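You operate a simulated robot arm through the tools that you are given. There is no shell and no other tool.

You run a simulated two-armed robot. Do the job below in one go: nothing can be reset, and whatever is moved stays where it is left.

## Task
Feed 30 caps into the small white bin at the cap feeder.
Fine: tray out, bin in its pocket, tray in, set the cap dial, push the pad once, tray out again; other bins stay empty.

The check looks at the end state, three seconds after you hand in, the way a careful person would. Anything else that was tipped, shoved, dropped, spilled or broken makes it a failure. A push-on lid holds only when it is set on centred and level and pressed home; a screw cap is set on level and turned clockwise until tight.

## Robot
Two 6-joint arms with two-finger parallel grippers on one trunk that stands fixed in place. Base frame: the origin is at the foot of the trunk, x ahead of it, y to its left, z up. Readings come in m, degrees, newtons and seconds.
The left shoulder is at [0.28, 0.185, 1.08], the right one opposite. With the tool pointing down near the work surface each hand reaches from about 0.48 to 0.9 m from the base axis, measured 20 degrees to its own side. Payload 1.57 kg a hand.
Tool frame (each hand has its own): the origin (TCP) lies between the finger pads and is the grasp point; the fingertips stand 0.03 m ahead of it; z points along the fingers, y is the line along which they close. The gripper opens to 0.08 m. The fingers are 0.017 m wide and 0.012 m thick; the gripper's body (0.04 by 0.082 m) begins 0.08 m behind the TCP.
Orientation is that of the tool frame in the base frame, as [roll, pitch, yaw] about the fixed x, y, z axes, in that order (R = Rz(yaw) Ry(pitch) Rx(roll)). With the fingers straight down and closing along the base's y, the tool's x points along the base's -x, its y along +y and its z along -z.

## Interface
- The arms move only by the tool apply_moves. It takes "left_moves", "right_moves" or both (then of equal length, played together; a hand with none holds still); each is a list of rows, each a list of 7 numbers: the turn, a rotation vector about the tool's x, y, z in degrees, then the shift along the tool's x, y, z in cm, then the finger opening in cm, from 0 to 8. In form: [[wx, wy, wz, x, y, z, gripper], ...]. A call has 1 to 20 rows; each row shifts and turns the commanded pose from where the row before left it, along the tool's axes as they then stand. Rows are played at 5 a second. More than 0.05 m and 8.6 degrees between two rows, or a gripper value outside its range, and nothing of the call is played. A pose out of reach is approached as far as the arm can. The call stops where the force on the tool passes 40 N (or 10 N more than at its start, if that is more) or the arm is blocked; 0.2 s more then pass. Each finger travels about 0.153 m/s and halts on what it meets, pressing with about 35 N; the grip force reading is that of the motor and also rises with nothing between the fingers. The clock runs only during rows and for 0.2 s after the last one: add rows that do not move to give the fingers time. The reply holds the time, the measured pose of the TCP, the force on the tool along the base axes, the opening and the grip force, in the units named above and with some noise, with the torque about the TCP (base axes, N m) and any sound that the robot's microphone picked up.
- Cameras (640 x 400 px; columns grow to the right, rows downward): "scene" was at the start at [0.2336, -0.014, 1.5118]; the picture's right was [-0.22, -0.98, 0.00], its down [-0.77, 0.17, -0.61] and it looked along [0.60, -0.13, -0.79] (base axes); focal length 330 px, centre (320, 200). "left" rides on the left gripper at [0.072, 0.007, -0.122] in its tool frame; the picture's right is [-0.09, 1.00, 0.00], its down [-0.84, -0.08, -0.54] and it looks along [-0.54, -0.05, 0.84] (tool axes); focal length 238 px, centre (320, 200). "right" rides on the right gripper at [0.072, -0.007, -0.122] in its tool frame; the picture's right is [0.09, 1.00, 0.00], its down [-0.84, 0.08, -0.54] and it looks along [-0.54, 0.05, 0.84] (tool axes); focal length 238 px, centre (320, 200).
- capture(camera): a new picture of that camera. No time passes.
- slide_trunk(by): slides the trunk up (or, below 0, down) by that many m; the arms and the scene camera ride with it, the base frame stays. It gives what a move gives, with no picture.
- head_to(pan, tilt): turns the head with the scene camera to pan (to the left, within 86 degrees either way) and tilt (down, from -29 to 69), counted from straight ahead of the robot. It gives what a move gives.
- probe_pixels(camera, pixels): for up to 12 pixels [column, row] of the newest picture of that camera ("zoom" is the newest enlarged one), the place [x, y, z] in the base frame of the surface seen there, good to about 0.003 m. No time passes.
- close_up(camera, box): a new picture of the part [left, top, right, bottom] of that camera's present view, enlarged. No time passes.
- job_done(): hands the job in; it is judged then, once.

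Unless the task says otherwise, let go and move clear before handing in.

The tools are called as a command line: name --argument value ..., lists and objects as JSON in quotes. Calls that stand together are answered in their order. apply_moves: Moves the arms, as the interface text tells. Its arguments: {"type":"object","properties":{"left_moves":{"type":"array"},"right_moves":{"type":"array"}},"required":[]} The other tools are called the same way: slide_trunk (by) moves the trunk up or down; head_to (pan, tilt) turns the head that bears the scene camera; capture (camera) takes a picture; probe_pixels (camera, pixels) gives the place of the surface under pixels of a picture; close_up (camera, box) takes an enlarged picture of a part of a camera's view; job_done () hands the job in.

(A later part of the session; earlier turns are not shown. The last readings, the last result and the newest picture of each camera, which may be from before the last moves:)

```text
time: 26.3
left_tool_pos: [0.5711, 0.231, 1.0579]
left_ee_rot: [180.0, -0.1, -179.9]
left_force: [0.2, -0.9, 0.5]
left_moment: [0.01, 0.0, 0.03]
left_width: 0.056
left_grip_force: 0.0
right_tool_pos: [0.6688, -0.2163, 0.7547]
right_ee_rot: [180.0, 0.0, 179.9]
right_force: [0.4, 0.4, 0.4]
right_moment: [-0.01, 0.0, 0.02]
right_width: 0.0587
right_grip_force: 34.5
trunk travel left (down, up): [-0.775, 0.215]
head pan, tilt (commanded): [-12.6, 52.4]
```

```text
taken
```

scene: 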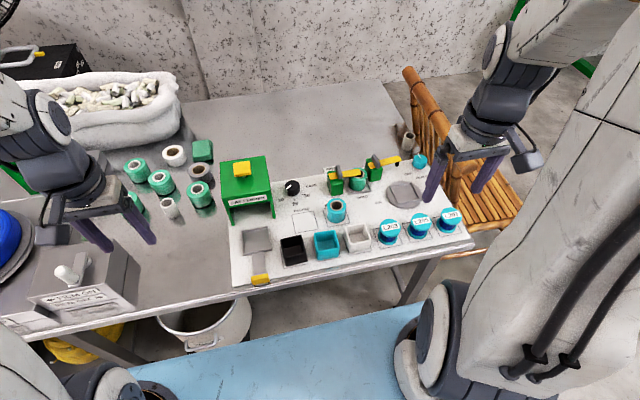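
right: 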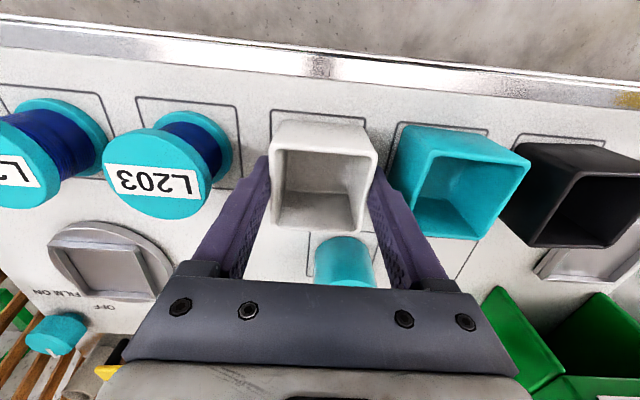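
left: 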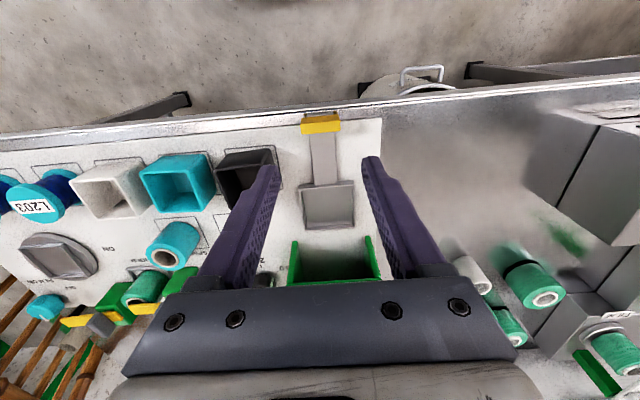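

The bin is held (opening 5.87 cm, 34.5 N). I'll lift it 11 cm straight up.

apply_moves --right_moves '[[0, 0, 0, 0, 0, -0.8, 5.4], [0, 0, 0, 0, 0, -2.0, 5.4], [0, 0, 0, 0, 0, -3.0, 5.4], [0, 0, 0, 0, 0, -3.0, 5.4], [0, 0, 0, 0, 0, -2.2, 5.4], [0, 0, 0, 0, 0, 0, 5.4]]'

capture --camera "right"

capture --camera "scene"

```text
time: 27.7
left_tool_pos: [0.5716, 0.2293, 1.0593]
left_ee_rot: [180.0, 0.0, 180.0]
left_force: [0.8, -0.2, 0.1]
left_moment: [0.0, 0.03, 0.05]
left_width: 0.0561
left_grip_force: 0.1
right_tool_pos: [0.6693, -0.2138, 0.8646]
right_ee_rot: [-180.0, 0.0, 180.0]
right_force: [-0.5, 0.0, -0.9]
right_moment: [0.02, 0.03, 0.01]
right_width: 0.059
right_grip_force: 34.9
trunk travel left (down, up): [-0.775, 0.215]
head pan, tilt (commanded): [-12.6, 52.4]
```

```text
taken
```

right: 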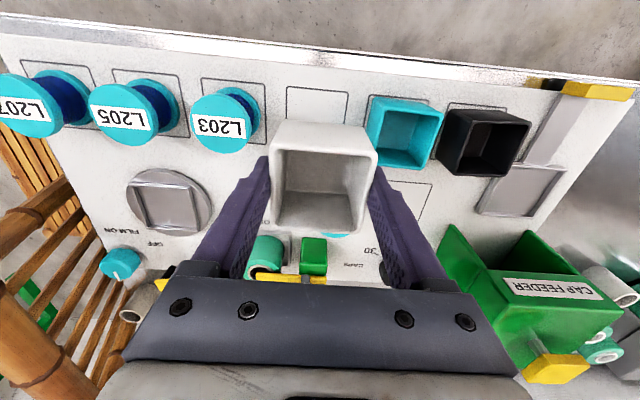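

```text
taken
```

scene: 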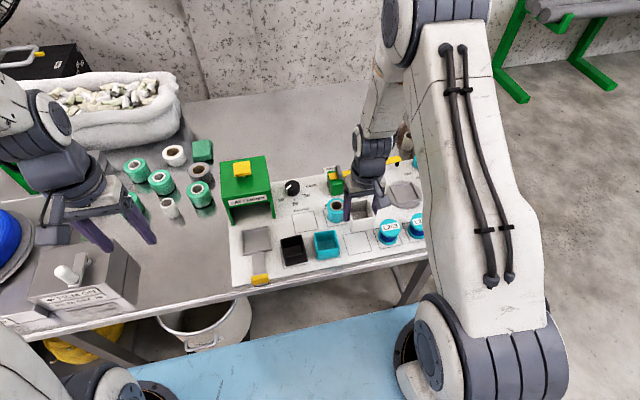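

The bin is lifted level and clear of neighbours. I'll measure its rim corners in the right picture to find its offset from the TCP.

close_up --camera "right" --box '[250, 105, 400, 240]'

```text
2.96 times, centred on (325, 172) of right
```

zoom: 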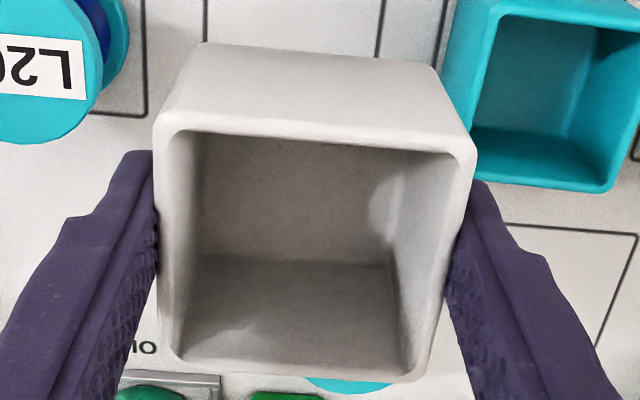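

probe_pixels --camera "zoom" --pixels '[[165, 140], [468, 160], [175, 358], [415, 375], [320, 142], [300, 368], [165, 250], [443, 280], [300, 90], [420, 70]]'

```text
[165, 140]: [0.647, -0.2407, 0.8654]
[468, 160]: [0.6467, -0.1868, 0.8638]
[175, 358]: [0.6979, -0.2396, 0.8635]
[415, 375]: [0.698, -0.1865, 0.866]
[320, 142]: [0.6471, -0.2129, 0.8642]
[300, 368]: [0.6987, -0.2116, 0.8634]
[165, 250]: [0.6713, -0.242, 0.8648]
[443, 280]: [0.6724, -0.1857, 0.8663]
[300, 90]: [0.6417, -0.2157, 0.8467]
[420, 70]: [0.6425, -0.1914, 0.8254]
```

The bin's centre is (0.671, −0.2135), about 2 mm ahead of the TCP in x. I'll carry it over at this height to above the pocket (0.734, 0.057).

apply_moves --right_moves '[[0, 0, 0, -0.786, 1.7, 0, 5.4], [0, 0, 0, -0.786, 3.3, 0, 5.4], [0, 0, 0, -0.786, 3.7, 0, 5.4], [0, 0, 0, -0.786, 3.7, 0, 5.4], [0, 0, 0, -0.786, 3.7, 0, 5.4], [0, 0, 0, -0.786, 3.7, 0, 5.4], [0, 0, 0, -0.786, 3.7, 0, 5.4], [0, 0, 0, -0.786, 3.5, 0, 5.4], [0, 0, 0, 0, 0, 0, 5.4], [0, 0, 0, 0, 0, 0, 5.4]]'

capture --camera "right"

capture --camera "scene"

```text
time: 29.9
left_tool_pos: [0.5709, 0.2314, 1.0589]
left_ee_rot: [179.9, 0.0, -179.9]
left_force: [0.4, 0.4, -0.1]
left_moment: [0.0, -0.02, 0.02]
left_width: 0.0561
left_grip_force: 0.1
right_tool_pos: [0.7341, 0.0526, 0.8656]
right_ee_rot: [180.0, 0.0, 179.9]
right_force: [-0.3, 0.8, -0.2]
right_moment: [0.01, 0.02, 0.0]
right_width: 0.059
right_grip_force: 35.1
trunk travel left (down, up): [-0.775, 0.215]
head pan, tilt (commanded): [-12.6, 52.4]
```

```text
taken
```

right: 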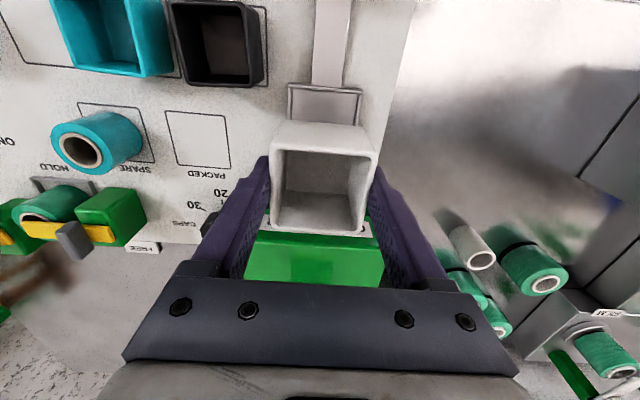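

```text
taken
```

scene: 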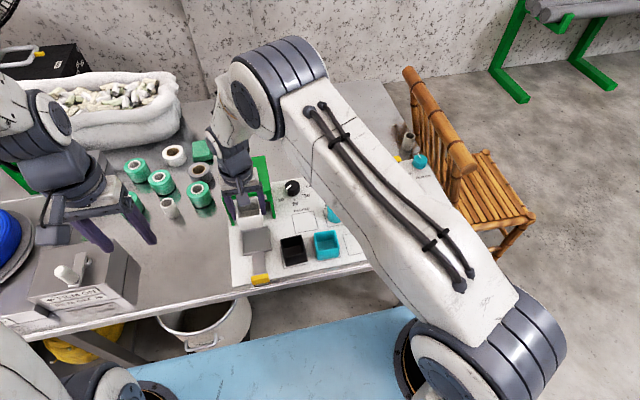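

The hand is at (0.734, 0.053) over the pocket; I'll shift +4 mm in y, −2 mm in x and descend until the bin bottom is ~1.5 cm above the lip for a final alignment check.

apply_moves --right_moves '[[0, 0, 0, 0.2, 0.4, 1.5, 5.4], [0, 0, 0, 0, 0, 2.5, 5.4], [0, 0, 0, 0, 0, 2.5, 5.4], [0, 0, 0, 0, 0, 1.3, 5.4], [0, 0, 0, 0, 0, 0, 5.4], [0, 0, 0, 0, 0, 0, 5.4]]'

capture --camera "right"

close_up --camera "right" --box '[240, 80, 400, 240]'

close_up --camera "scene" --box '[220, 190, 300, 290]'

```text
time: 31.3
left_tool_pos: [0.5718, 0.2294, 1.0586]
left_ee_rot: [180.0, 0.1, -180.0]
left_force: [-0.4, 0.0, 0.6]
left_moment: [0.03, 0.01, -0.03]
left_width: 0.0559
left_grip_force: 0.1
right_tool_pos: [0.7309, 0.058, 0.7872]
right_ee_rot: [179.9, 0.0, 179.8]
right_force: [-0.5, 0.1, -1.1]
right_moment: [0.0, 0.01, 0.0]
right_width: 0.059
right_grip_force: 34.7
trunk travel left (down, up): [-0.775, 0.215]
head pan, tilt (commanded): [-12.6, 52.4]
```

```text
taken
```

right: 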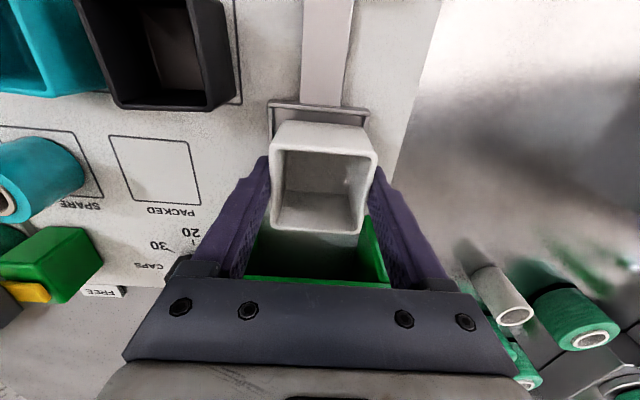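

```text
2.50 times, centred on (320, 160) of right
```

zoom: 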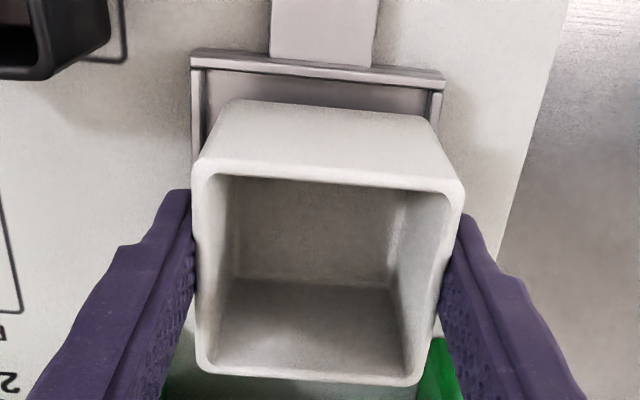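

```text
4.00 times, centred on (260, 240) of scene
```

zoom: 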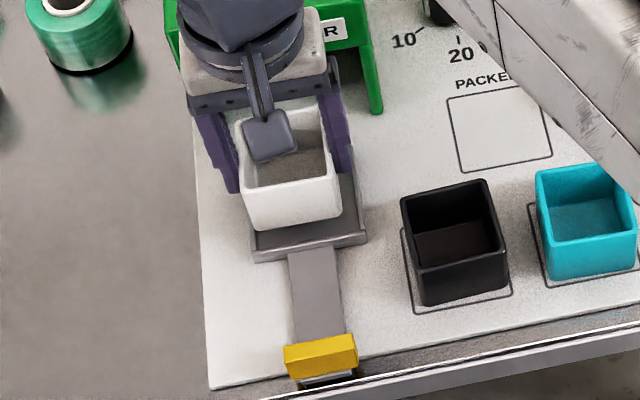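

I'll measure both the held bin's edges and the pocket lip from the right camera for the final alignment.

close_up --camera "right" --box '[240, 90, 400, 190]'

```text
4.00 times, centred on (320, 140) of right
```

zoom: 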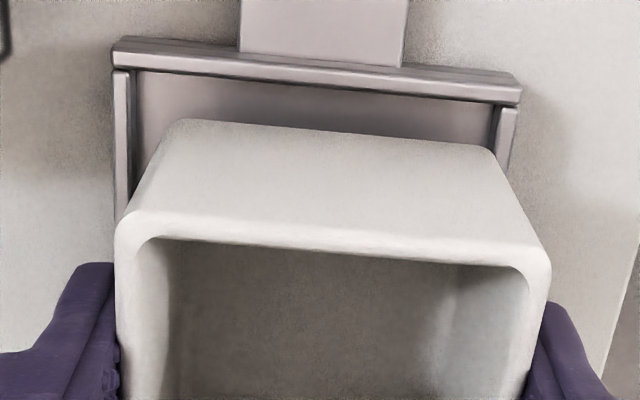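

probe_pixels --camera "zoom" --pixels '[[116, 62], [517, 95], [120, 150], [508, 140], [320, 78], [178, 130], [490, 155], [330, 140], [125, 250], [540, 290], [330, 245], [150, 240]]'

```text
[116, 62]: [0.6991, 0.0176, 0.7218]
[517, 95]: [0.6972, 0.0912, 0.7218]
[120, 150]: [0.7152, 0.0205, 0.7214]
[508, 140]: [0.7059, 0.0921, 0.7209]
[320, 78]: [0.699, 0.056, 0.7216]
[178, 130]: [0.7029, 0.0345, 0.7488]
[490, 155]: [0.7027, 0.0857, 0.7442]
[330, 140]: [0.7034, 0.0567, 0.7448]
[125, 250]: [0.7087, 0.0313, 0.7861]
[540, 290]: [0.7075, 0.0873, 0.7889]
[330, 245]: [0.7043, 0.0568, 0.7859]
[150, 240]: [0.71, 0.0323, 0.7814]
```

The bin centre is ≈(0.7325, 0.059) against the pocket centre (0.734, 0.0565), so I'll shift +1.5 mm x and −2.2 mm y and lower to just above the lip.

apply_moves --right_moves '[[0, 0, 0, -0.15, -0.22, 0, 5.4], [0, 0, 0, 0, 0, 0.6, 5.4], [0, 0, 0, 0, 0, 0.5, 5.4], [0, 0, 0, 0, 0, 0, 5.4], [0, 0, 0, 0, 0, 0, 5.4]]'

close_up --camera "right" --box '[240, 90, 400, 190]'

```text
time: 32.5
left_tool_pos: [0.5718, 0.2303, 1.0585]
left_ee_rot: [-180.0, -0.1, -179.9]
left_force: [-0.8, 0.3, -0.2]
left_moment: [0.01, 0.04, 0.02]
left_width: 0.0561
left_grip_force: 0.0
right_tool_pos: [0.7333, 0.0563, 0.7748]
right_ee_rot: [180.0, 0.0, 179.8]
right_force: [-0.6, 0.2, -0.9]
right_moment: [-0.01, 0.0, 0.01]
right_width: 0.0591
right_grip_force: 35.4
trunk travel left (down, up): [-0.775, 0.215]
head pan, tilt (commanded): [-12.6, 52.4]
```

```text
4.00 times, centred on (320, 140) of right
```

zoom: 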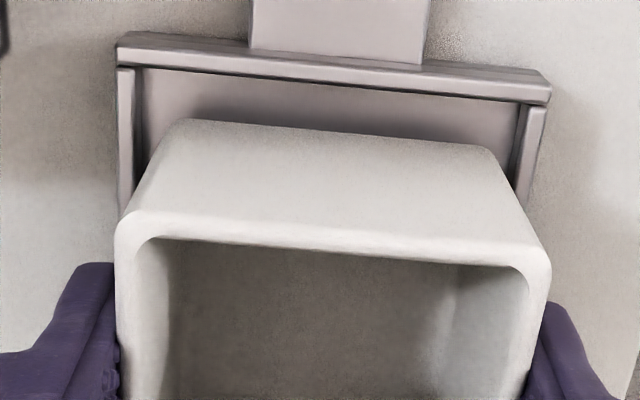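

I'll probe the bin's bottom front edge against the lip once more at this height.

probe_pixels --camera "zoom" --pixels '[[121, 62], [545, 98], [126, 140], [530, 150], [335, 78], [180, 128], [490, 153], [330, 138], [125, 250], [540, 290], [118, 240], [548, 275]]'

```text
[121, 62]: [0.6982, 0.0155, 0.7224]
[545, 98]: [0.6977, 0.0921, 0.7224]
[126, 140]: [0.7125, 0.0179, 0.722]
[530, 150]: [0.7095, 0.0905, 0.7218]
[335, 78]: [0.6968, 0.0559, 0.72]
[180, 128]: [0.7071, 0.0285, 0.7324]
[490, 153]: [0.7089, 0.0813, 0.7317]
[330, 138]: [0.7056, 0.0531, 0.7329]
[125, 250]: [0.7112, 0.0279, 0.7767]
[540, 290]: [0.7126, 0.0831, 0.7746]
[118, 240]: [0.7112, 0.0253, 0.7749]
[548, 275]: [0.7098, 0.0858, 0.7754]
```

The bin is ~1 mm too far in +y and ~2 mm too far in +x relative to the pocket. I'll correct that and lower slowly into the pocket, watching the z-force.

apply_moves --right_moves '[[0, 0, 0, 0.18, -0.1, 0, 5.4], [0, 0, 0, 0, 0, 0.2, 5.4], [0, 0, 0, 0, 0, 0, 5.4], [0, 0, 0, 0, 0, 0, 5.4]]'

close_up --camera "right" --box '[240, 90, 400, 190]'

```text
time: 33.5
left_tool_pos: [0.572, 0.2309, 1.0579]
left_ee_rot: [179.9, 0.0, -179.9]
left_force: [-0.1, 0.6, -0.6]
left_moment: [0.0, -0.01, -0.02]
left_width: 0.0557
left_grip_force: 0.1
right_tool_pos: [0.731, 0.0546, 0.7727]
right_ee_rot: [-180.0, 0.0, 179.9]
right_force: [0.2, -0.1, 0.2]
right_moment: [-0.03, 0.0, 0.02]
right_width: 0.0588
right_grip_force: 34.8
trunk travel left (down, up): [-0.775, 0.215]
head pan, tilt (commanded): [-12.6, 52.4]
```

```text
4.00 times, centred on (320, 140) of right
```

zoom: 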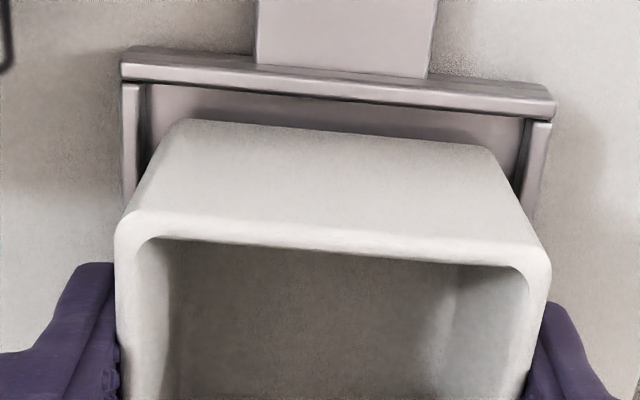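

probe_pixels --camera "zoom" --pixels '[[124, 78], [550, 112], [132, 150], [537, 160], [335, 92], [180, 128], [490, 153], [330, 138], [320, 100], [320, 85], [118, 240], [548, 275]]'

```text
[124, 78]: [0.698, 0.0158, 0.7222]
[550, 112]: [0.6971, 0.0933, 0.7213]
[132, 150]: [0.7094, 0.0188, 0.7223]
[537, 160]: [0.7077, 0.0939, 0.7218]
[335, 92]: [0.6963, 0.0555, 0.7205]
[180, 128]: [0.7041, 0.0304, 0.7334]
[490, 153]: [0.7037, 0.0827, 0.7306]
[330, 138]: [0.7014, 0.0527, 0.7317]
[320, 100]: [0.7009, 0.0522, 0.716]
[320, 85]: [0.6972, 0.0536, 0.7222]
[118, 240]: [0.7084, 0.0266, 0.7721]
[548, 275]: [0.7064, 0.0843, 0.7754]
```

y is now centred and x is within ~1 mm; I'll nudge +0.8 mm in x and lower in small steps to seat the bin on the pocket floor (about 1 cm).

apply_moves --right_moves '[[0, 0, 0, -0.08, 0, 0.1, 5.4], [0, 0, 0, 0, 0, 0.3, 5.4], [0, 0, 0, 0, 0, 0.3, 5.4], [0, 0, 0, 0, 0, 0, 5.4]]'

close_up --camera "right" --box '[240, 90, 400, 190]'

```text
time: 34.5
left_tool_pos: [0.5718, 0.2304, 1.0581]
left_ee_rot: [180.0, 0.0, -179.9]
left_force: [0.4, 0.2, -0.4]
left_moment: [0.01, -0.03, 0.0]
left_width: 0.0558
left_grip_force: 0.1
right_tool_pos: [0.7314, 0.0552, 0.766]
right_ee_rot: [180.0, 0.0, 179.9]
right_force: [0.7, 0.3, -0.6]
right_moment: [-0.02, 0.01, 0.01]
right_width: 0.0587
right_grip_force: 35.1
trunk travel left (down, up): [-0.775, 0.215]
head pan, tilt (commanded): [-12.6, 52.4]
```

```text
4.00 times, centred on (320, 140) of right
```

zoom: 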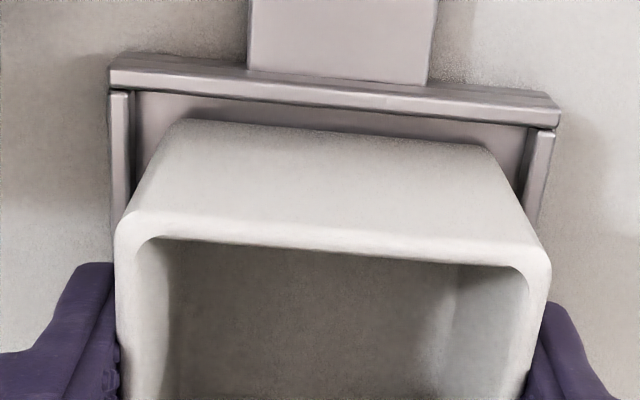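

The bin bottom is already below the lip top with no contact force, so it's entering the pocket. I'll lower the remaining few mm until touch.

apply_moves --right_moves '[[0, 0, 0, 0, 0, 0.15, 5.4], [0, 0, 0, 0, 0, 0.15, 5.4], [0, 0, 0, 0, 0, 0.1, 5.4], [0, 0, 0, 0, 0, 0, 5.4]]'

close_up --camera "right" --box '[240, 90, 400, 190]'

```text
time: 35.5
left_tool_pos: [0.5714, 0.2308, 1.0595]
left_ee_rot: [-180.0, 0.0, -180.0]
left_force: [0.0, 0.3, -0.4]
left_moment: [-0.04, -0.01, -0.05]
left_width: 0.0561
left_grip_force: 0.2
right_tool_pos: [0.7311, 0.0558, 0.7637]
right_ee_rot: [179.9, 0.0, 179.9]
right_force: [0.4, 0.9, 2.8]
right_moment: [0.01, 0.06, -0.01]
right_width: 0.0587
right_grip_force: 35.0
trunk travel left (down, up): [-0.775, 0.215]
head pan, tilt (commanded): [-12.6, 52.4]
```

```text
4.00 times, centred on (320, 140) of right
```

zoom: 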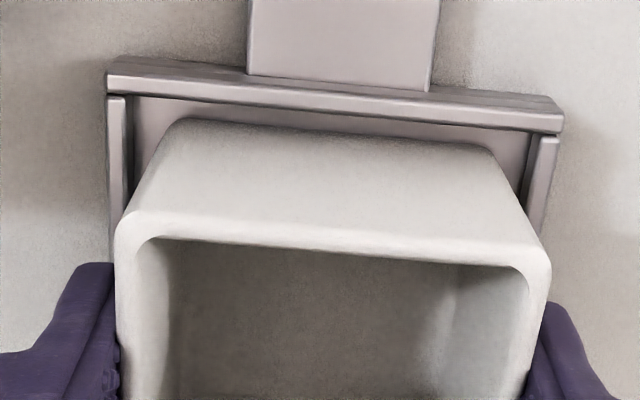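

A small +2.8 N upward force suggests touchdown; I'll press 1 mm more to confirm, then release slowly.

apply_moves --right_moves '[[0, 0, 0, 0, 0, 0.1, 5.4], [0, 0, 0, 0, 0, 0, 5.4]]'

```text
time: 36.1
left_tool_pos: [0.5717, 0.2296, 1.0582]
left_ee_rot: [180.0, 0.0, -179.9]
left_force: [-1.1, 0.6, 0.2]
left_moment: [0.02, -0.03, -0.01]
left_width: 0.0557
left_grip_force: 0.0
right_tool_pos: [0.7321, 0.056, 0.7636]
right_ee_rot: [179.9, 0.1, -180.0]
right_force: [0.2, -0.9, 14.5]
right_moment: [-0.13, 0.22, -0.03]
right_width: 0.059
right_grip_force: 35.2
trunk travel left (down, up): [-0.775, 0.215]
head pan, tilt (commanded): [-12.6, 52.4]
```

Contact is firm (14.5 N at TCP z 0.7636), so the bin rests on the pocket floor. I'll ease off 1 mm, open, and rise clear.

apply_moves --right_moves '[[0, 0, 0, 0, 0, -0.1, 5.4], [0, 0, 0, 0, 0, 0, 6.0], [0, 0, 0, 0, 0, 0, 6.6], [0, 0, 0, 0, 0, 0, 7.2], [0, 0, 0, 0, 0, -1.0, 7.2], [0, 0, 0, 0, 0, -2.0, 7.2], [0, 0, 0, 0, 0, -3.0, 7.2], [0, 0, 0, 0, 0, -4.0, 7.2], [0, 0, 0, 0, 0, 0, 7.2]]'

capture --camera "right"

close_up --camera "right" --box '[240, 70, 400, 230]'

```text
time: 38.1
left_tool_pos: [0.5719, 0.2305, 1.0584]
left_ee_rot: [-179.9, 0.0, -179.9]
left_force: [0.9, -1.1, 0.1]
left_moment: [0.02, -0.02, 0.0]
left_width: 0.0561
left_grip_force: 0.1
right_tool_pos: [0.7298, 0.0566, 0.8622]
right_ee_rot: [180.0, 0.1, 179.9]
right_force: [0.1, 0.3, 0.4]
right_moment: [-0.02, -0.02, 0.04]
right_width: 0.0722
right_grip_force: 0.1
trunk travel left (down, up): [-0.775, 0.215]
head pan, tilt (commanded): [-12.6, 52.4]
```

```text
taken
```

right: 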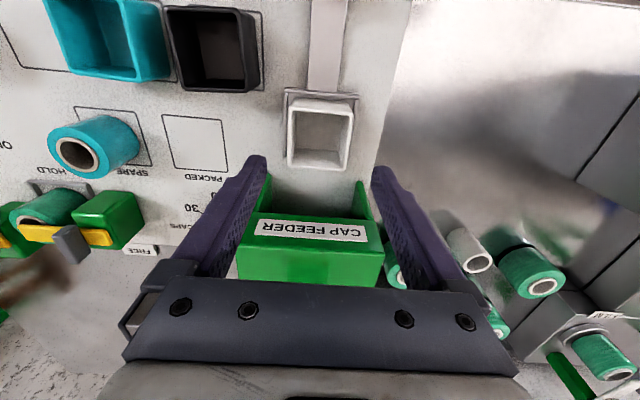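

```text
2.50 times, centred on (320, 150) of right
```

zoom: 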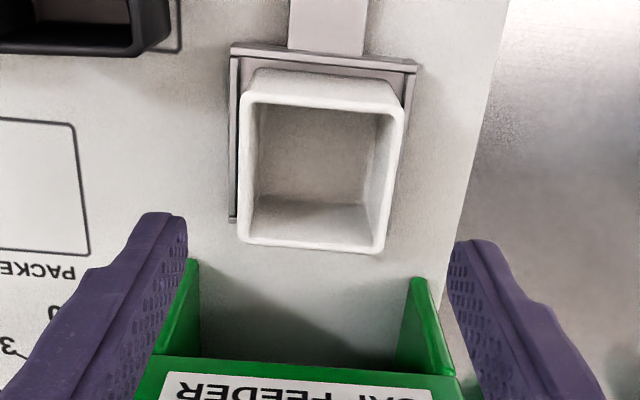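

The white bin sits squarely in the pocket. I'll retreat the right hand to its side so I can inspect with the scene camera.

apply_moves --right_moves '[[0, 0, 0, 1.0, 0, -3.0, 7.2], [0, 0, 0, 1.5, -1.0, -3.0, 7.2], [0, 0, 0, 1.5, -3.5, -2.5, 7.2], [0, 0, 0, 1.5, -3.5, -2.5, 7.2], [0, 0, 0, 1.5, -3.5, -2.5, 7.2], [0, 0, 0, 1.5, -4.0, -1.5, 7.2], [0, 0, 0, 1.5, -4.0, -1.5, 7.2], [0, 0, 0, 1.5, -4.0, -1.5, 7.2], [0, 0, 0, 1.5, -4.0, -1.5, 7.2], [0, 0, 0, 1.5, -4.0, 0, 7.2], [0, 0, 0, 1.0, -4.0, 0, 7.2], [0, 0, 0, 0, 0, 0, 7.2]]'

capture --camera "scene"

close_up --camera "scene" --box '[215, 200, 311, 260]'

```text
time: 40.7
left_tool_pos: [0.5707, 0.231, 1.0573]
left_ee_rot: [180.0, -0.1, -179.9]
left_force: [0.3, -0.1, -0.1]
left_moment: [-0.02, 0.03, -0.03]
left_width: 0.0558
left_grip_force: 0.1
right_tool_pos: [0.5741, -0.3038, 1.0585]
right_ee_rot: [179.9, 0.0, 179.9]
right_force: [-0.3, 1.4, -0.2]
right_moment: [-0.02, 0.01, 0.05]
right_width: 0.072
right_grip_force: 0.0
trunk travel left (down, up): [-0.775, 0.215]
head pan, tilt (commanded): [-12.6, 52.4]
```

```text
taken
```

scene: 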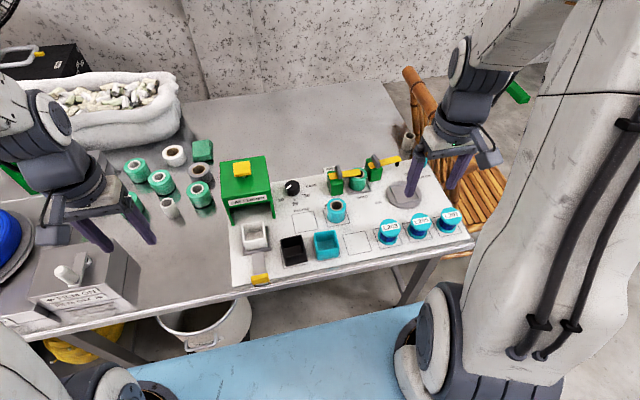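

```text
6.67 times, centred on (263, 230) of scene
```

zoom: 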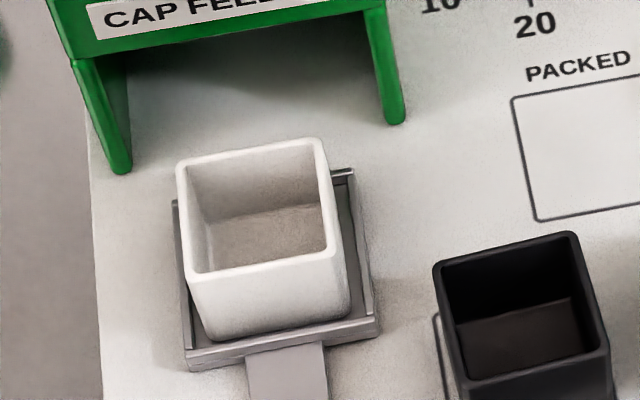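

The bin is seated inside the pocket lips. Next I'll bring the left hand with closed fingers in front of the knob (at x≈0.609, y≈0.057) to push the tray in.

apply_moves --left_moves '[[0, 0, 0, -0.13, -2.49, 3.0, 2], [0, 0, 0, -0.13, -2.49, 3.0, 0], [0, 0, 0, -0.13, -2.49, 3.0, 0], [0, 0, 0, -0.13, -2.49, 3.0, 0], [0, 0, 0, -0.13, -2.49, 3.0, 0], [0, 0, 0, -0.13, -2.49, 3.0, 0], [0, 0, 0, -0.13, -2.49, 3.0, 0], [0, 0, 0, 0, 0, 0, 0]]'

capture --camera "left"

```text
time: 42.5
left_tool_pos: [0.5809, 0.0555, 0.8466]
left_ee_rot: [-180.0, 0.1, -179.9]
left_force: [0.0, 0.7, -0.5]
left_moment: [0.03, -0.01, -0.01]
left_width: 0.0
left_grip_force: 21.2
right_tool_pos: [0.575, -0.3021, 1.0579]
right_ee_rot: [-179.9, 0.0, 179.9]
right_force: [-0.1, -0.6, -0.5]
right_moment: [-0.01, 0.0, -0.02]
right_width: 0.0722
right_grip_force: 0.0
trunk travel left (down, up): [-0.775, 0.215]
head pan, tilt (commanded): [-12.6, 52.4]
```

```text
taken
```

left: 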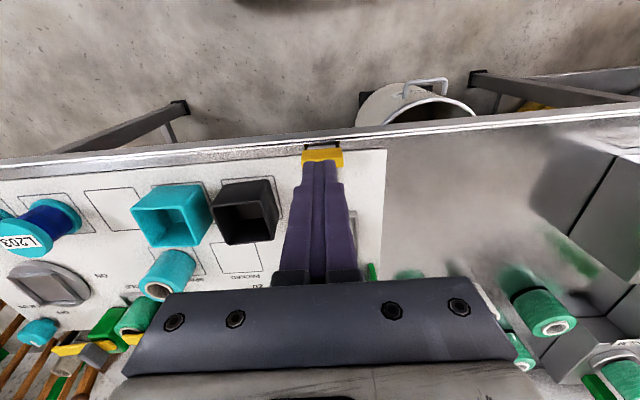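

The knob is visible at (322,153). I'll probe it to be sure the fingers descend in front of it.

probe_pixels --camera "left" --pixels '[[322, 155], [306, 158], [340, 156], [322, 147], [322, 143], [322, 138]]'

close_up --camera "left" --box '[272, 120, 368, 180]'

```text
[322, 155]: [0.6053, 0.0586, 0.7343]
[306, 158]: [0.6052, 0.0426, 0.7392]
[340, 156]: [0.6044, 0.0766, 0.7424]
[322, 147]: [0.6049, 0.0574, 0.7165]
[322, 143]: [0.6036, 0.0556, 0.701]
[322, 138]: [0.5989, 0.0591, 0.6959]
```

```text
6.67 times, centred on (320, 150) of left
```

zoom: 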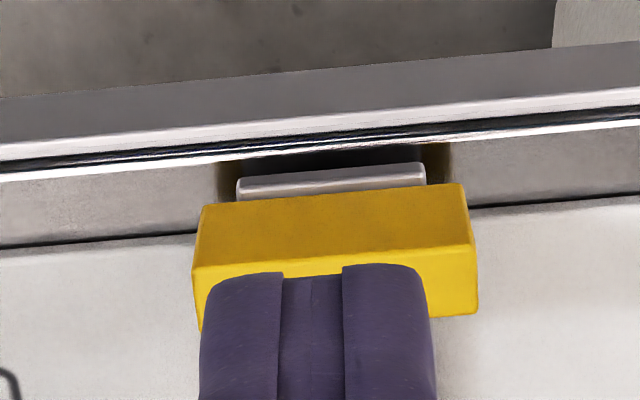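

The knob's front face is at x≈0.604, about 1.5 cm beyond the fingers. I'll descend in front of it and then push along +x in small steps.

apply_moves --left_moves '[[0, 0, 0, 0.1, 0.2, 3.0, 0], [0, 0, 0, 0, 0, 3.0, 0], [0, 0, 0, 0, 0, 2.5, 0], [0, 0, 0, 0, 0, 1.6, 0], [0, 0, 0, 0, 0, 0, 0]]'

capture --camera "left"

```text
time: 43.7
left_tool_pos: [0.5783, 0.0585, 0.7447]
left_ee_rot: [180.0, 0.0, -179.9]
left_force: [-0.1, -0.1, -0.5]
left_moment: [-0.02, 0.01, 0.0]
left_width: 0.0
left_grip_force: 21.7
right_tool_pos: [0.5758, -0.3023, 1.0589]
right_ee_rot: [179.9, -0.1, 179.9]
right_force: [0.3, 0.3, 0.1]
right_moment: [0.0, 0.01, -0.01]
right_width: 0.072
right_grip_force: 0.1
trunk travel left (down, up): [-0.775, 0.215]
head pan, tilt (commanded): [-12.6, 52.4]
```

```text
taken
```

left: 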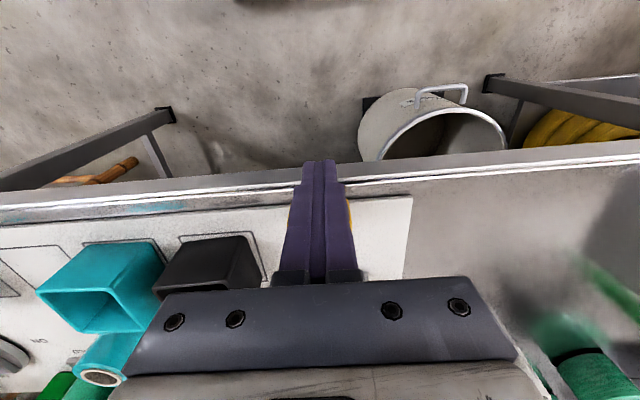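

The fingers are in front of the knob at the right height. I'll approach and push in 0.5 cm rows.

apply_moves --left_moves '[[0, 0, 0, -0.6, 0, 0, 0], [0, 0, 0, -0.5, 0, 0, 0], [0, 0, 0, -0.4, 0, 0, 0], [0, 0, 0, -0.4, 0, 0, 0], [0, 0, 0, -0.4, 0, 0, 0], [0, 0, 0, -0.4, 0, 0, 0], [0, 0, 0, -0.4, 0, 0, 0], [0, 0, 0, -0.4, 0, 0, 0], [0, 0, 0, -0.4, 0, 0, 0], [0, 0, 0, -0.4, 0, 0, 0], [0, 0, 0, 0, 0, 0, 0]]'

close_up --camera "scene" --box '[200, 190, 320, 290]'

```text
time: 46.1
left_tool_pos: [0.6229, 0.0567, 0.7453]
left_ee_rot: [180.0, 0.1, -179.8]
left_force: [-0.2, 0.9, -0.1]
left_moment: [0.03, 0.0, 0.0]
left_width: 0.0
left_grip_force: 21.3
right_tool_pos: [0.5743, -0.3028, 1.0595]
right_ee_rot: [179.9, -0.1, 179.9]
right_force: [-0.5, 0.5, -0.9]
right_moment: [0.01, 0.01, -0.03]
right_width: 0.0719
right_grip_force: 0.1
trunk travel left (down, up): [-0.775, 0.215]
head pan, tilt (commanded): [-12.6, 52.4]
```

```text
4.00 times, centred on (260, 240) of scene
```

zoom: 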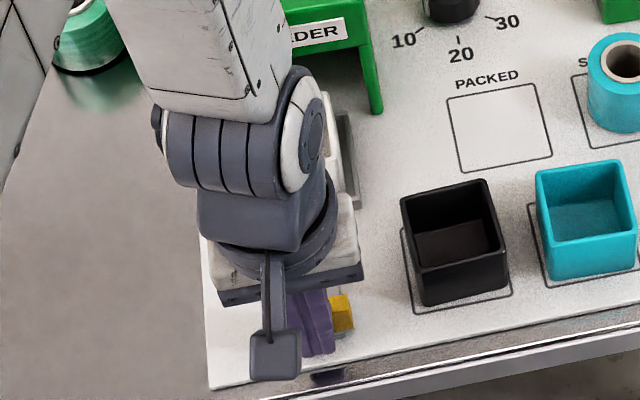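

The tray is sliding in easily (no notable force). I'll continue pushing at the same pace.

apply_moves --left_moves '[[0, 0, 0, -0.5, 0, 0, 0], [0, 0, 0, -0.5, 0, 0, 0], [0, 0, 0, -0.5, 0, 0, 0], [0, 0, 0, -0.5, 0, 0, 0], [0, 0, 0, -0.5, 0, 0, 0], [0, 0, 0, -0.5, 0, 0, 0], [0, 0, 0, -0.5, 0, 0, 0], [0, 0, 0, -0.5, 0, 0, 0], [0, 0, 0, -0.5, 0, 0, 0], [0, 0, 0, -0.5, 0, 0, 0], [0, 0, 0, 0, 0, 0, 0]]'

capture --camera "left"

capture --camera "right"

```text
time: 48.5
left_tool_pos: [0.6732, 0.0572, 0.746]
left_ee_rot: [179.9, 0.0, -179.9]
left_force: [0.4, -0.3, 0.4]
left_moment: [-0.01, 0.03, 0.01]
left_width: 0.0002
left_grip_force: 21.2
right_tool_pos: [0.5742, -0.3028, 1.0595]
right_ee_rot: [180.0, 0.0, 179.9]
right_force: [1.0, 0.2, -0.1]
right_moment: [0.02, 0.0, 0.02]
right_width: 0.0719
right_grip_force: 0.1
trunk travel left (down, up): [-0.775, 0.215]
head pan, tilt (commanded): [-12.6, 52.4]
```

```text
taken
```

left: 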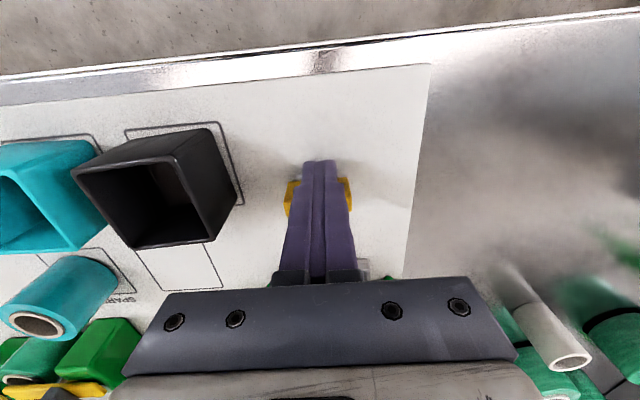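

```text
taken
```

right: 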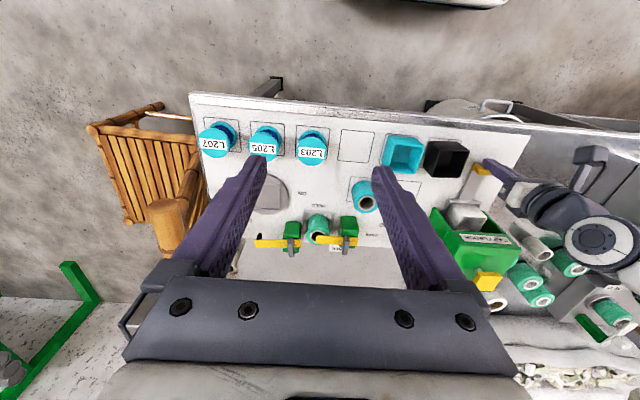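

The tray with bin is entering the feeder in line. I'll continue the last ~5 cm with smaller steps until the stop.

apply_moves --left_moves '[[0, 0, 0, -0.5, 0, 0, 0], [0, 0, 0, -0.5, 0, 0, 0], [0, 0, 0, -0.5, 0, 0, 0], [0, 0, 0, -0.5, 0, 0, 0], [0, 0, 0, -0.5, 0, 0, 0], [0, 0, 0, -0.5, 0, 0, 0], [0, 0, 0, -0.5, 0, 0, 0], [0, 0, 0, -0.4, 0, 0, 0], [0, 0, 0, -0.3, 0, 0, 0], [0, 0, 0, -0.3, 0, 0, 0], [0, 0, 0, 0, 0, 0, 0]]'

capture --camera "right"

close_up --camera "right" --box '[400, 150, 560, 310]'

```text
time: 50.9
left_tool_pos: [0.7181, 0.0573, 0.7462]
left_ee_rot: [180.0, 0.1, -179.9]
left_force: [-0.1, 0.3, 0.3]
left_moment: [0.0, 0.0, -0.04]
left_width: 0.0001
left_grip_force: 21.6
right_tool_pos: [0.5742, -0.303, 1.0583]
right_ee_rot: [180.0, 0.0, 179.9]
right_force: [0.5, 0.5, -1.0]
right_moment: [-0.01, -0.02, 0.01]
right_width: 0.0722
right_grip_force: 0.2
trunk travel left (down, up): [-0.775, 0.215]
head pan, tilt (commanded): [-12.6, 52.4]
```

```text
taken
```

right: 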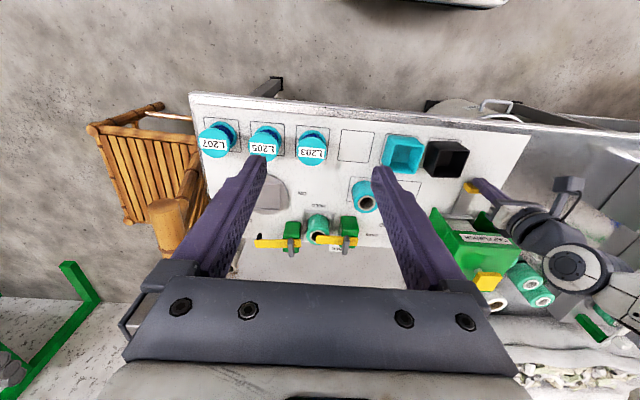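

```text
2.50 times, centred on (480, 230) of right
```

zoom: 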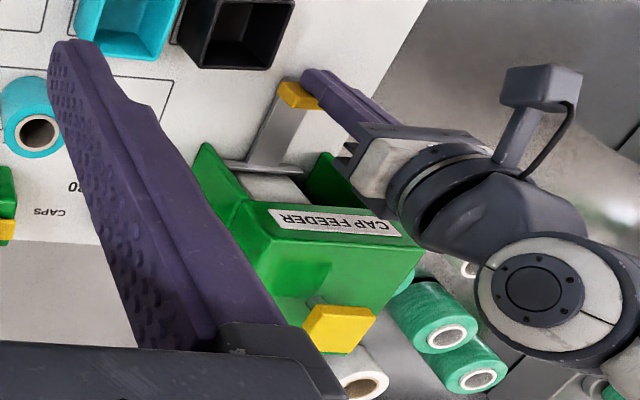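

Almost home, no stop felt yet at TCP x=0.718. I'll push in 2 mm steps until the force rises.

apply_moves --left_moves '[[0, 0, 0, -0.2, 0, 0, 0], [0, 0, 0, -0.2, 0, 0, 0], [0, 0, 0, -0.2, 0, 0, 0], [0, 0, 0, -0.2, 0, 0, 0], [0, 0, 0, -0.2, 0, 0, 0], [0, 0, 0, 0, 0, 0, 0]]'

```text
time: 52.3
left_tool_pos: [0.7266, 0.0569, 0.7463]
left_ee_rot: [180.0, -0.2, -179.9]
left_force: [-9.3, -0.1, 1.8]
left_moment: [0.12, 0.02, -0.03]
left_width: 0.0001
left_grip_force: 21.2
right_tool_pos: [0.5735, -0.302, 1.059]
right_ee_rot: [180.0, -0.1, 180.0]
right_force: [0.3, 0.1, -0.5]
right_moment: [-0.01, 0.0, 0.02]
right_width: 0.072
right_grip_force: 0.0
trunk travel left (down, up): [-0.775, 0.215]
head pan, tilt (commanded): [-12.6, 52.4]
```

−9 N in x at TCP 0.7266 indicates the inner stop. One more 2 mm push to make sure it's fully home.

apply_moves --left_moves '[[0, 0, 0, -0.15, 0, 0, 0], [0, 0, 0, 0, 0, 0, 0]]'

```text
time: 52.9
left_tool_pos: [0.7262, 0.0578, 0.7475]
left_ee_rot: [179.8, -0.2, 180.0]
left_force: [-21.1, -4.7, 0.1]
left_moment: [-0.05, 0.11, -0.09]
left_width: 0.0001
left_grip_force: 21.0
right_tool_pos: [0.5728, -0.3026, 1.0591]
right_ee_rot: [-180.0, 0.0, 179.9]
right_force: [0.4, -0.5, 0.4]
right_moment: [-0.01, 0.02, -0.03]
right_width: 0.072
right_grip_force: 0.1
trunk travel left (down, up): [-0.775, 0.215]
head pan, tilt (commanded): [-12.6, 52.4]
```

The tray is at its inner stop (force rises, no travel). I'll back the left hand off, rise and retreat to the side.

apply_moves --left_moves '[[0, 0, 0, 1.0, 0, 0, 0], [0, 0, 0, 1.5, 0, -0.5, 0], [0, 0, 0, 1.5, 0, -3.0, 0], [0, 0, 0, 1.5, 0, -4.0, 0], [0, 0, 0, 1.5, 2.0, -4.0, 0], [0, 0, 0, 1.5, 3.0, -3.5, 0], [0, 0, 0, 1.5, 3.0, -3.5, 0], [0, 0, 0, 1.5, 3.0, -3.5, 0], [0, 0, 0, 1.5, 3.0, -3.5, 0], [0, 0, 0, 1.0, 3.0, -3.5, 0], [0, 0, 0, 0, 0, 0, 0]]'

capture --camera "scene"

close_up --camera "scene" --box '[210, 150, 306, 250]'

```text
time: 55.3
left_tool_pos: [0.5892, 0.2305, 1.0372]
left_ee_rot: [-180.0, -0.1, -179.9]
left_force: [-0.3, 0.1, 0.2]
left_moment: [0.01, -0.01, 0.0]
left_width: 0.0002
left_grip_force: 22.1
right_tool_pos: [0.5738, -0.3027, 1.0597]
right_ee_rot: [-179.9, 0.0, 179.9]
right_force: [0.2, -0.1, 0.4]
right_moment: [-0.02, -0.02, -0.01]
right_width: 0.072
right_grip_force: 0.1
trunk travel left (down, up): [-0.775, 0.215]
head pan, tilt (commanded): [-12.6, 52.4]
```

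```text
taken
```

scene: 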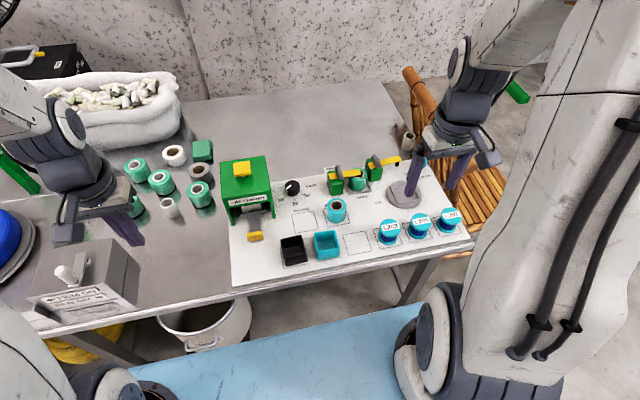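

```text
4.00 times, centred on (258, 200) of scene
```

zoom: 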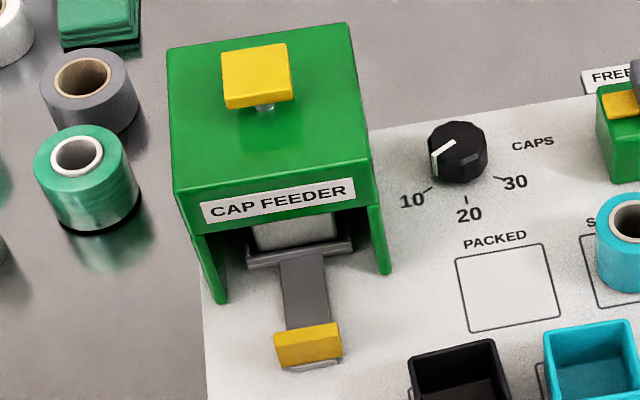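

The tray is fully home with the white bin inside (seen at zoom (297,235)). Now I'll move the right hand toward the dial at (0.890, −0.073), checking reach.

apply_moves --right_moves '[[0, 0, 0, -3.16, 2.29, 1.5, 6.5], [0, 0, 0, -3.16, 2.29, 1.5, 6.5], [0, 0, 0, -3.16, 2.29, 1.5, 6.5], [0, 0, 0, -3.16, 2.29, 1.5, 6.5], [0, 0, 0, -3.16, 2.29, 1.5, 6.5], [0, 0, 0, -3.16, 2.29, 1.5, 6.5], [0, 0, 0, -3.16, 2.29, 1.5, 6.5], [0, 0, 0, -3.16, 2.29, 1.5, 6.5], [0, 0, 0, -3.16, 2.29, 1.5, 6.5], [0, 0, 0, -3.16, 2.29, 1.5, 6.5], [0, 0, 0, 0, 0, 0, 6.5]]'

capture --camera "right"

capture --camera "scene"

```text
time: 57.7
left_tool_pos: [0.5911, 0.23, 1.0367]
left_ee_rot: [180.0, -0.1, -179.9]
left_force: [0.5, 0.5, -0.2]
left_moment: [0.0, 0.06, -0.01]
left_width: 0.0
left_grip_force: 21.2
right_tool_pos: [0.892, -0.0715, 0.9081]
right_ee_rot: [179.9, -0.2, 179.9]
right_force: [-0.3, 0.0, 0.2]
right_moment: [0.01, 0.01, 0.05]
right_width: 0.0651
right_grip_force: 0.1
trunk travel left (down, up): [-0.775, 0.215]
head pan, tilt (commanded): [-12.6, 52.4]
```

```text
taken
```

right: 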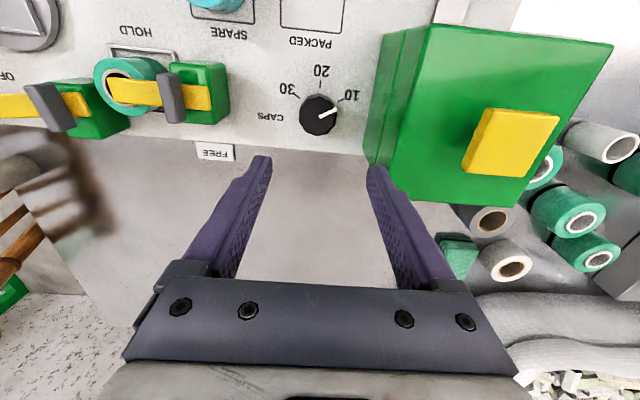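

```text
taken
```

scene: 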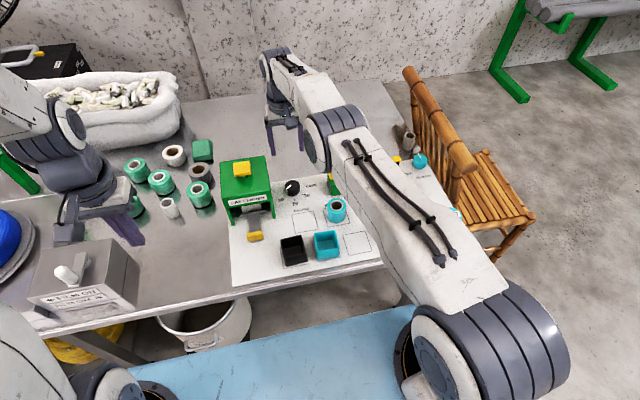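

The hand reaches over the dial at z 0.908 without trouble; the right picture shows the dial at (320,115) pointing at 10. I'll measure its centre precisely.

close_up --camera "right" --box '[260, 65, 380, 140]'

```text
5.33 times, centred on (320, 102) of right
```

zoom: 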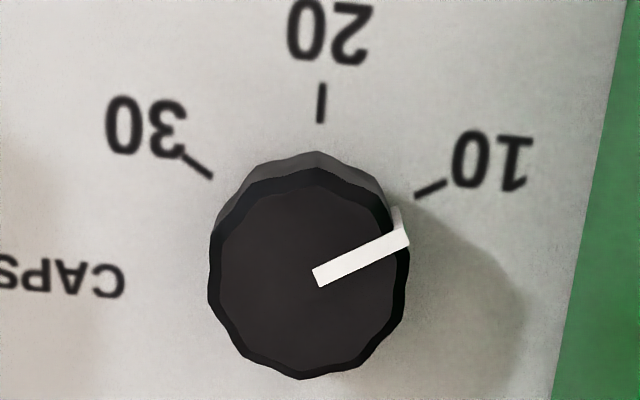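

probe_pixels --camera "zoom" --pixels '[[310, 280], [310, 180], [305, 370], [225, 280], [395, 280], [322, 275], [400, 238], [320, 105], [200, 168], [430, 188], [310, 160], [590, 100]]'

```text
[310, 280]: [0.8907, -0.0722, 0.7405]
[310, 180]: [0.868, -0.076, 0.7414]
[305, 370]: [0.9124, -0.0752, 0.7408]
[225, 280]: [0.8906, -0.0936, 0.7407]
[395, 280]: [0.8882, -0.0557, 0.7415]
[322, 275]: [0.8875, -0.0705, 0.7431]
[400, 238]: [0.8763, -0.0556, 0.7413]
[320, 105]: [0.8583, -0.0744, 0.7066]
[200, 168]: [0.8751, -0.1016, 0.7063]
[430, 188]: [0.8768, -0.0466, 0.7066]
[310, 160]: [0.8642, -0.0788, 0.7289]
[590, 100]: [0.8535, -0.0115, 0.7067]
```

The dial's centre is ≈(0.890, −0.0745), radius ≈2.1 cm. I'll align and descend to just above it for a final check.

apply_moves --right_moves '[[0, 0, 0, 0.2, -0.3, 2.0, 6.5], [0, 0, 0, 0, 0, 3.0, 6.5], [0, 0, 0, 0, 0, 3.0, 6.5], [0, 0, 0, 0, 0, 3.0, 6.5], [0, 0, 0, 0, 0, 0, 6.5], [0, 0, 0, 0, 0, 0, 6.5]]'

capture --camera "right"

```text
time: 59.1
left_tool_pos: [0.589, 0.2301, 1.0361]
left_ee_rot: [-180.0, 0.0, -179.9]
left_force: [0.2, 0.2, 1.1]
left_moment: [0.0, -0.01, 0.01]
left_width: 0.0
left_grip_force: 21.6
right_tool_pos: [0.8753, -0.0782, 0.801]
right_ee_rot: [-180.0, 0.1, -180.0]
right_force: [0.3, -0.6, -0.1]
right_moment: [-0.01, 0.01, 0.07]
right_width: 0.065
right_grip_force: 0.1
right hand out of reach, approached as far as the arm can: row 2, 3, 4
trunk travel left (down, up): [-0.775, 0.215]
head pan, tilt (commanded): [-12.6, 52.4]
```

```text
taken
```

right: 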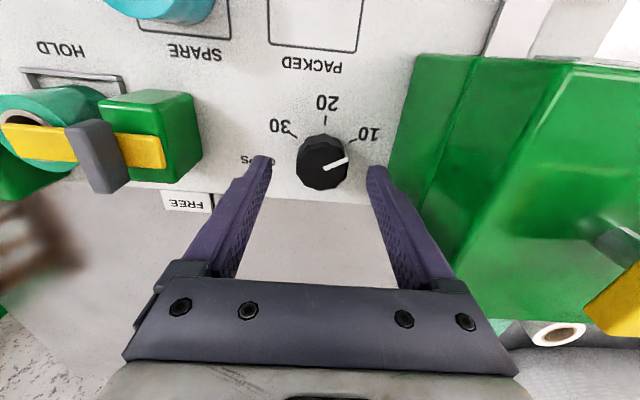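

At z≈0.80 the arm runs out of reach (x stops at 0.875), so I need to lower the trunk. First I'll raise both hands so the downward slide stays clear of everything.

apply_moves --right_moves '[[0, 0, 0, 0, 0, -3.0, 6.5], [0, 0, 0, 0, 0, -3.0, 6.5], [0, 0, 0, 0, 0, -3.0, 6.5], [0, 0, 0, 0, 0, -3.0, 6.5], [0, 0, 0, 1.0, 0, -3.0, 6.5], [0, 0, 0, 1.0, 0, -3.0, 6.5], [0, 0, 0, 1.0, 0, -3.0, 6.5], [0, 0, 0, 0, 0, 0, 6.5]]' --left_moves '[[0, 0, 0, 0, 0, -3.0, 2], [0, 0, 0, 0, 0, -3.0, 2], [0, 0, 0, 0, 0, -3.0, 2], [0, 0, 0, 0, 0, -3.0, 2], [0, 0, 0, 0, 0, -3.0, 2], [0, 0, 0, 0, 0, -3.0, 2], [0, 0, 0, 0, 0, 0, 2], [0, 0, 0, 0, 0, 0, 2]]'

capture --camera "scene"

```text
time: 60.9
left_tool_pos: [0.5894, 0.2272, 1.2157]
left_ee_rot: [-180.0, -0.1, -179.9]
left_force: [-0.3, -0.2, -0.2]
left_moment: [-0.01, 0.0, 0.0]
left_width: 0.0198
left_grip_force: 0.1
right_tool_pos: [0.8462, -0.076, 1.0111]
right_ee_rot: [-179.9, 0.0, 179.8]
right_force: [0.5, -0.4, 0.4]
right_moment: [0.0, 0.01, 0.02]
right_width: 0.0651
right_grip_force: 0.0
trunk travel left (down, up): [-0.775, 0.215]
head pan, tilt (commanded): [-12.6, 52.4]
```

```text
taken
```

scene: 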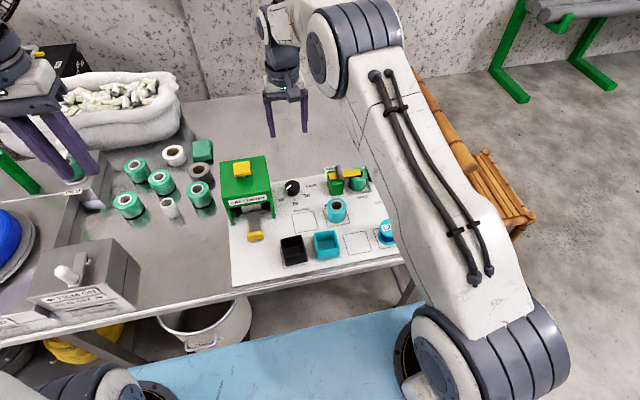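

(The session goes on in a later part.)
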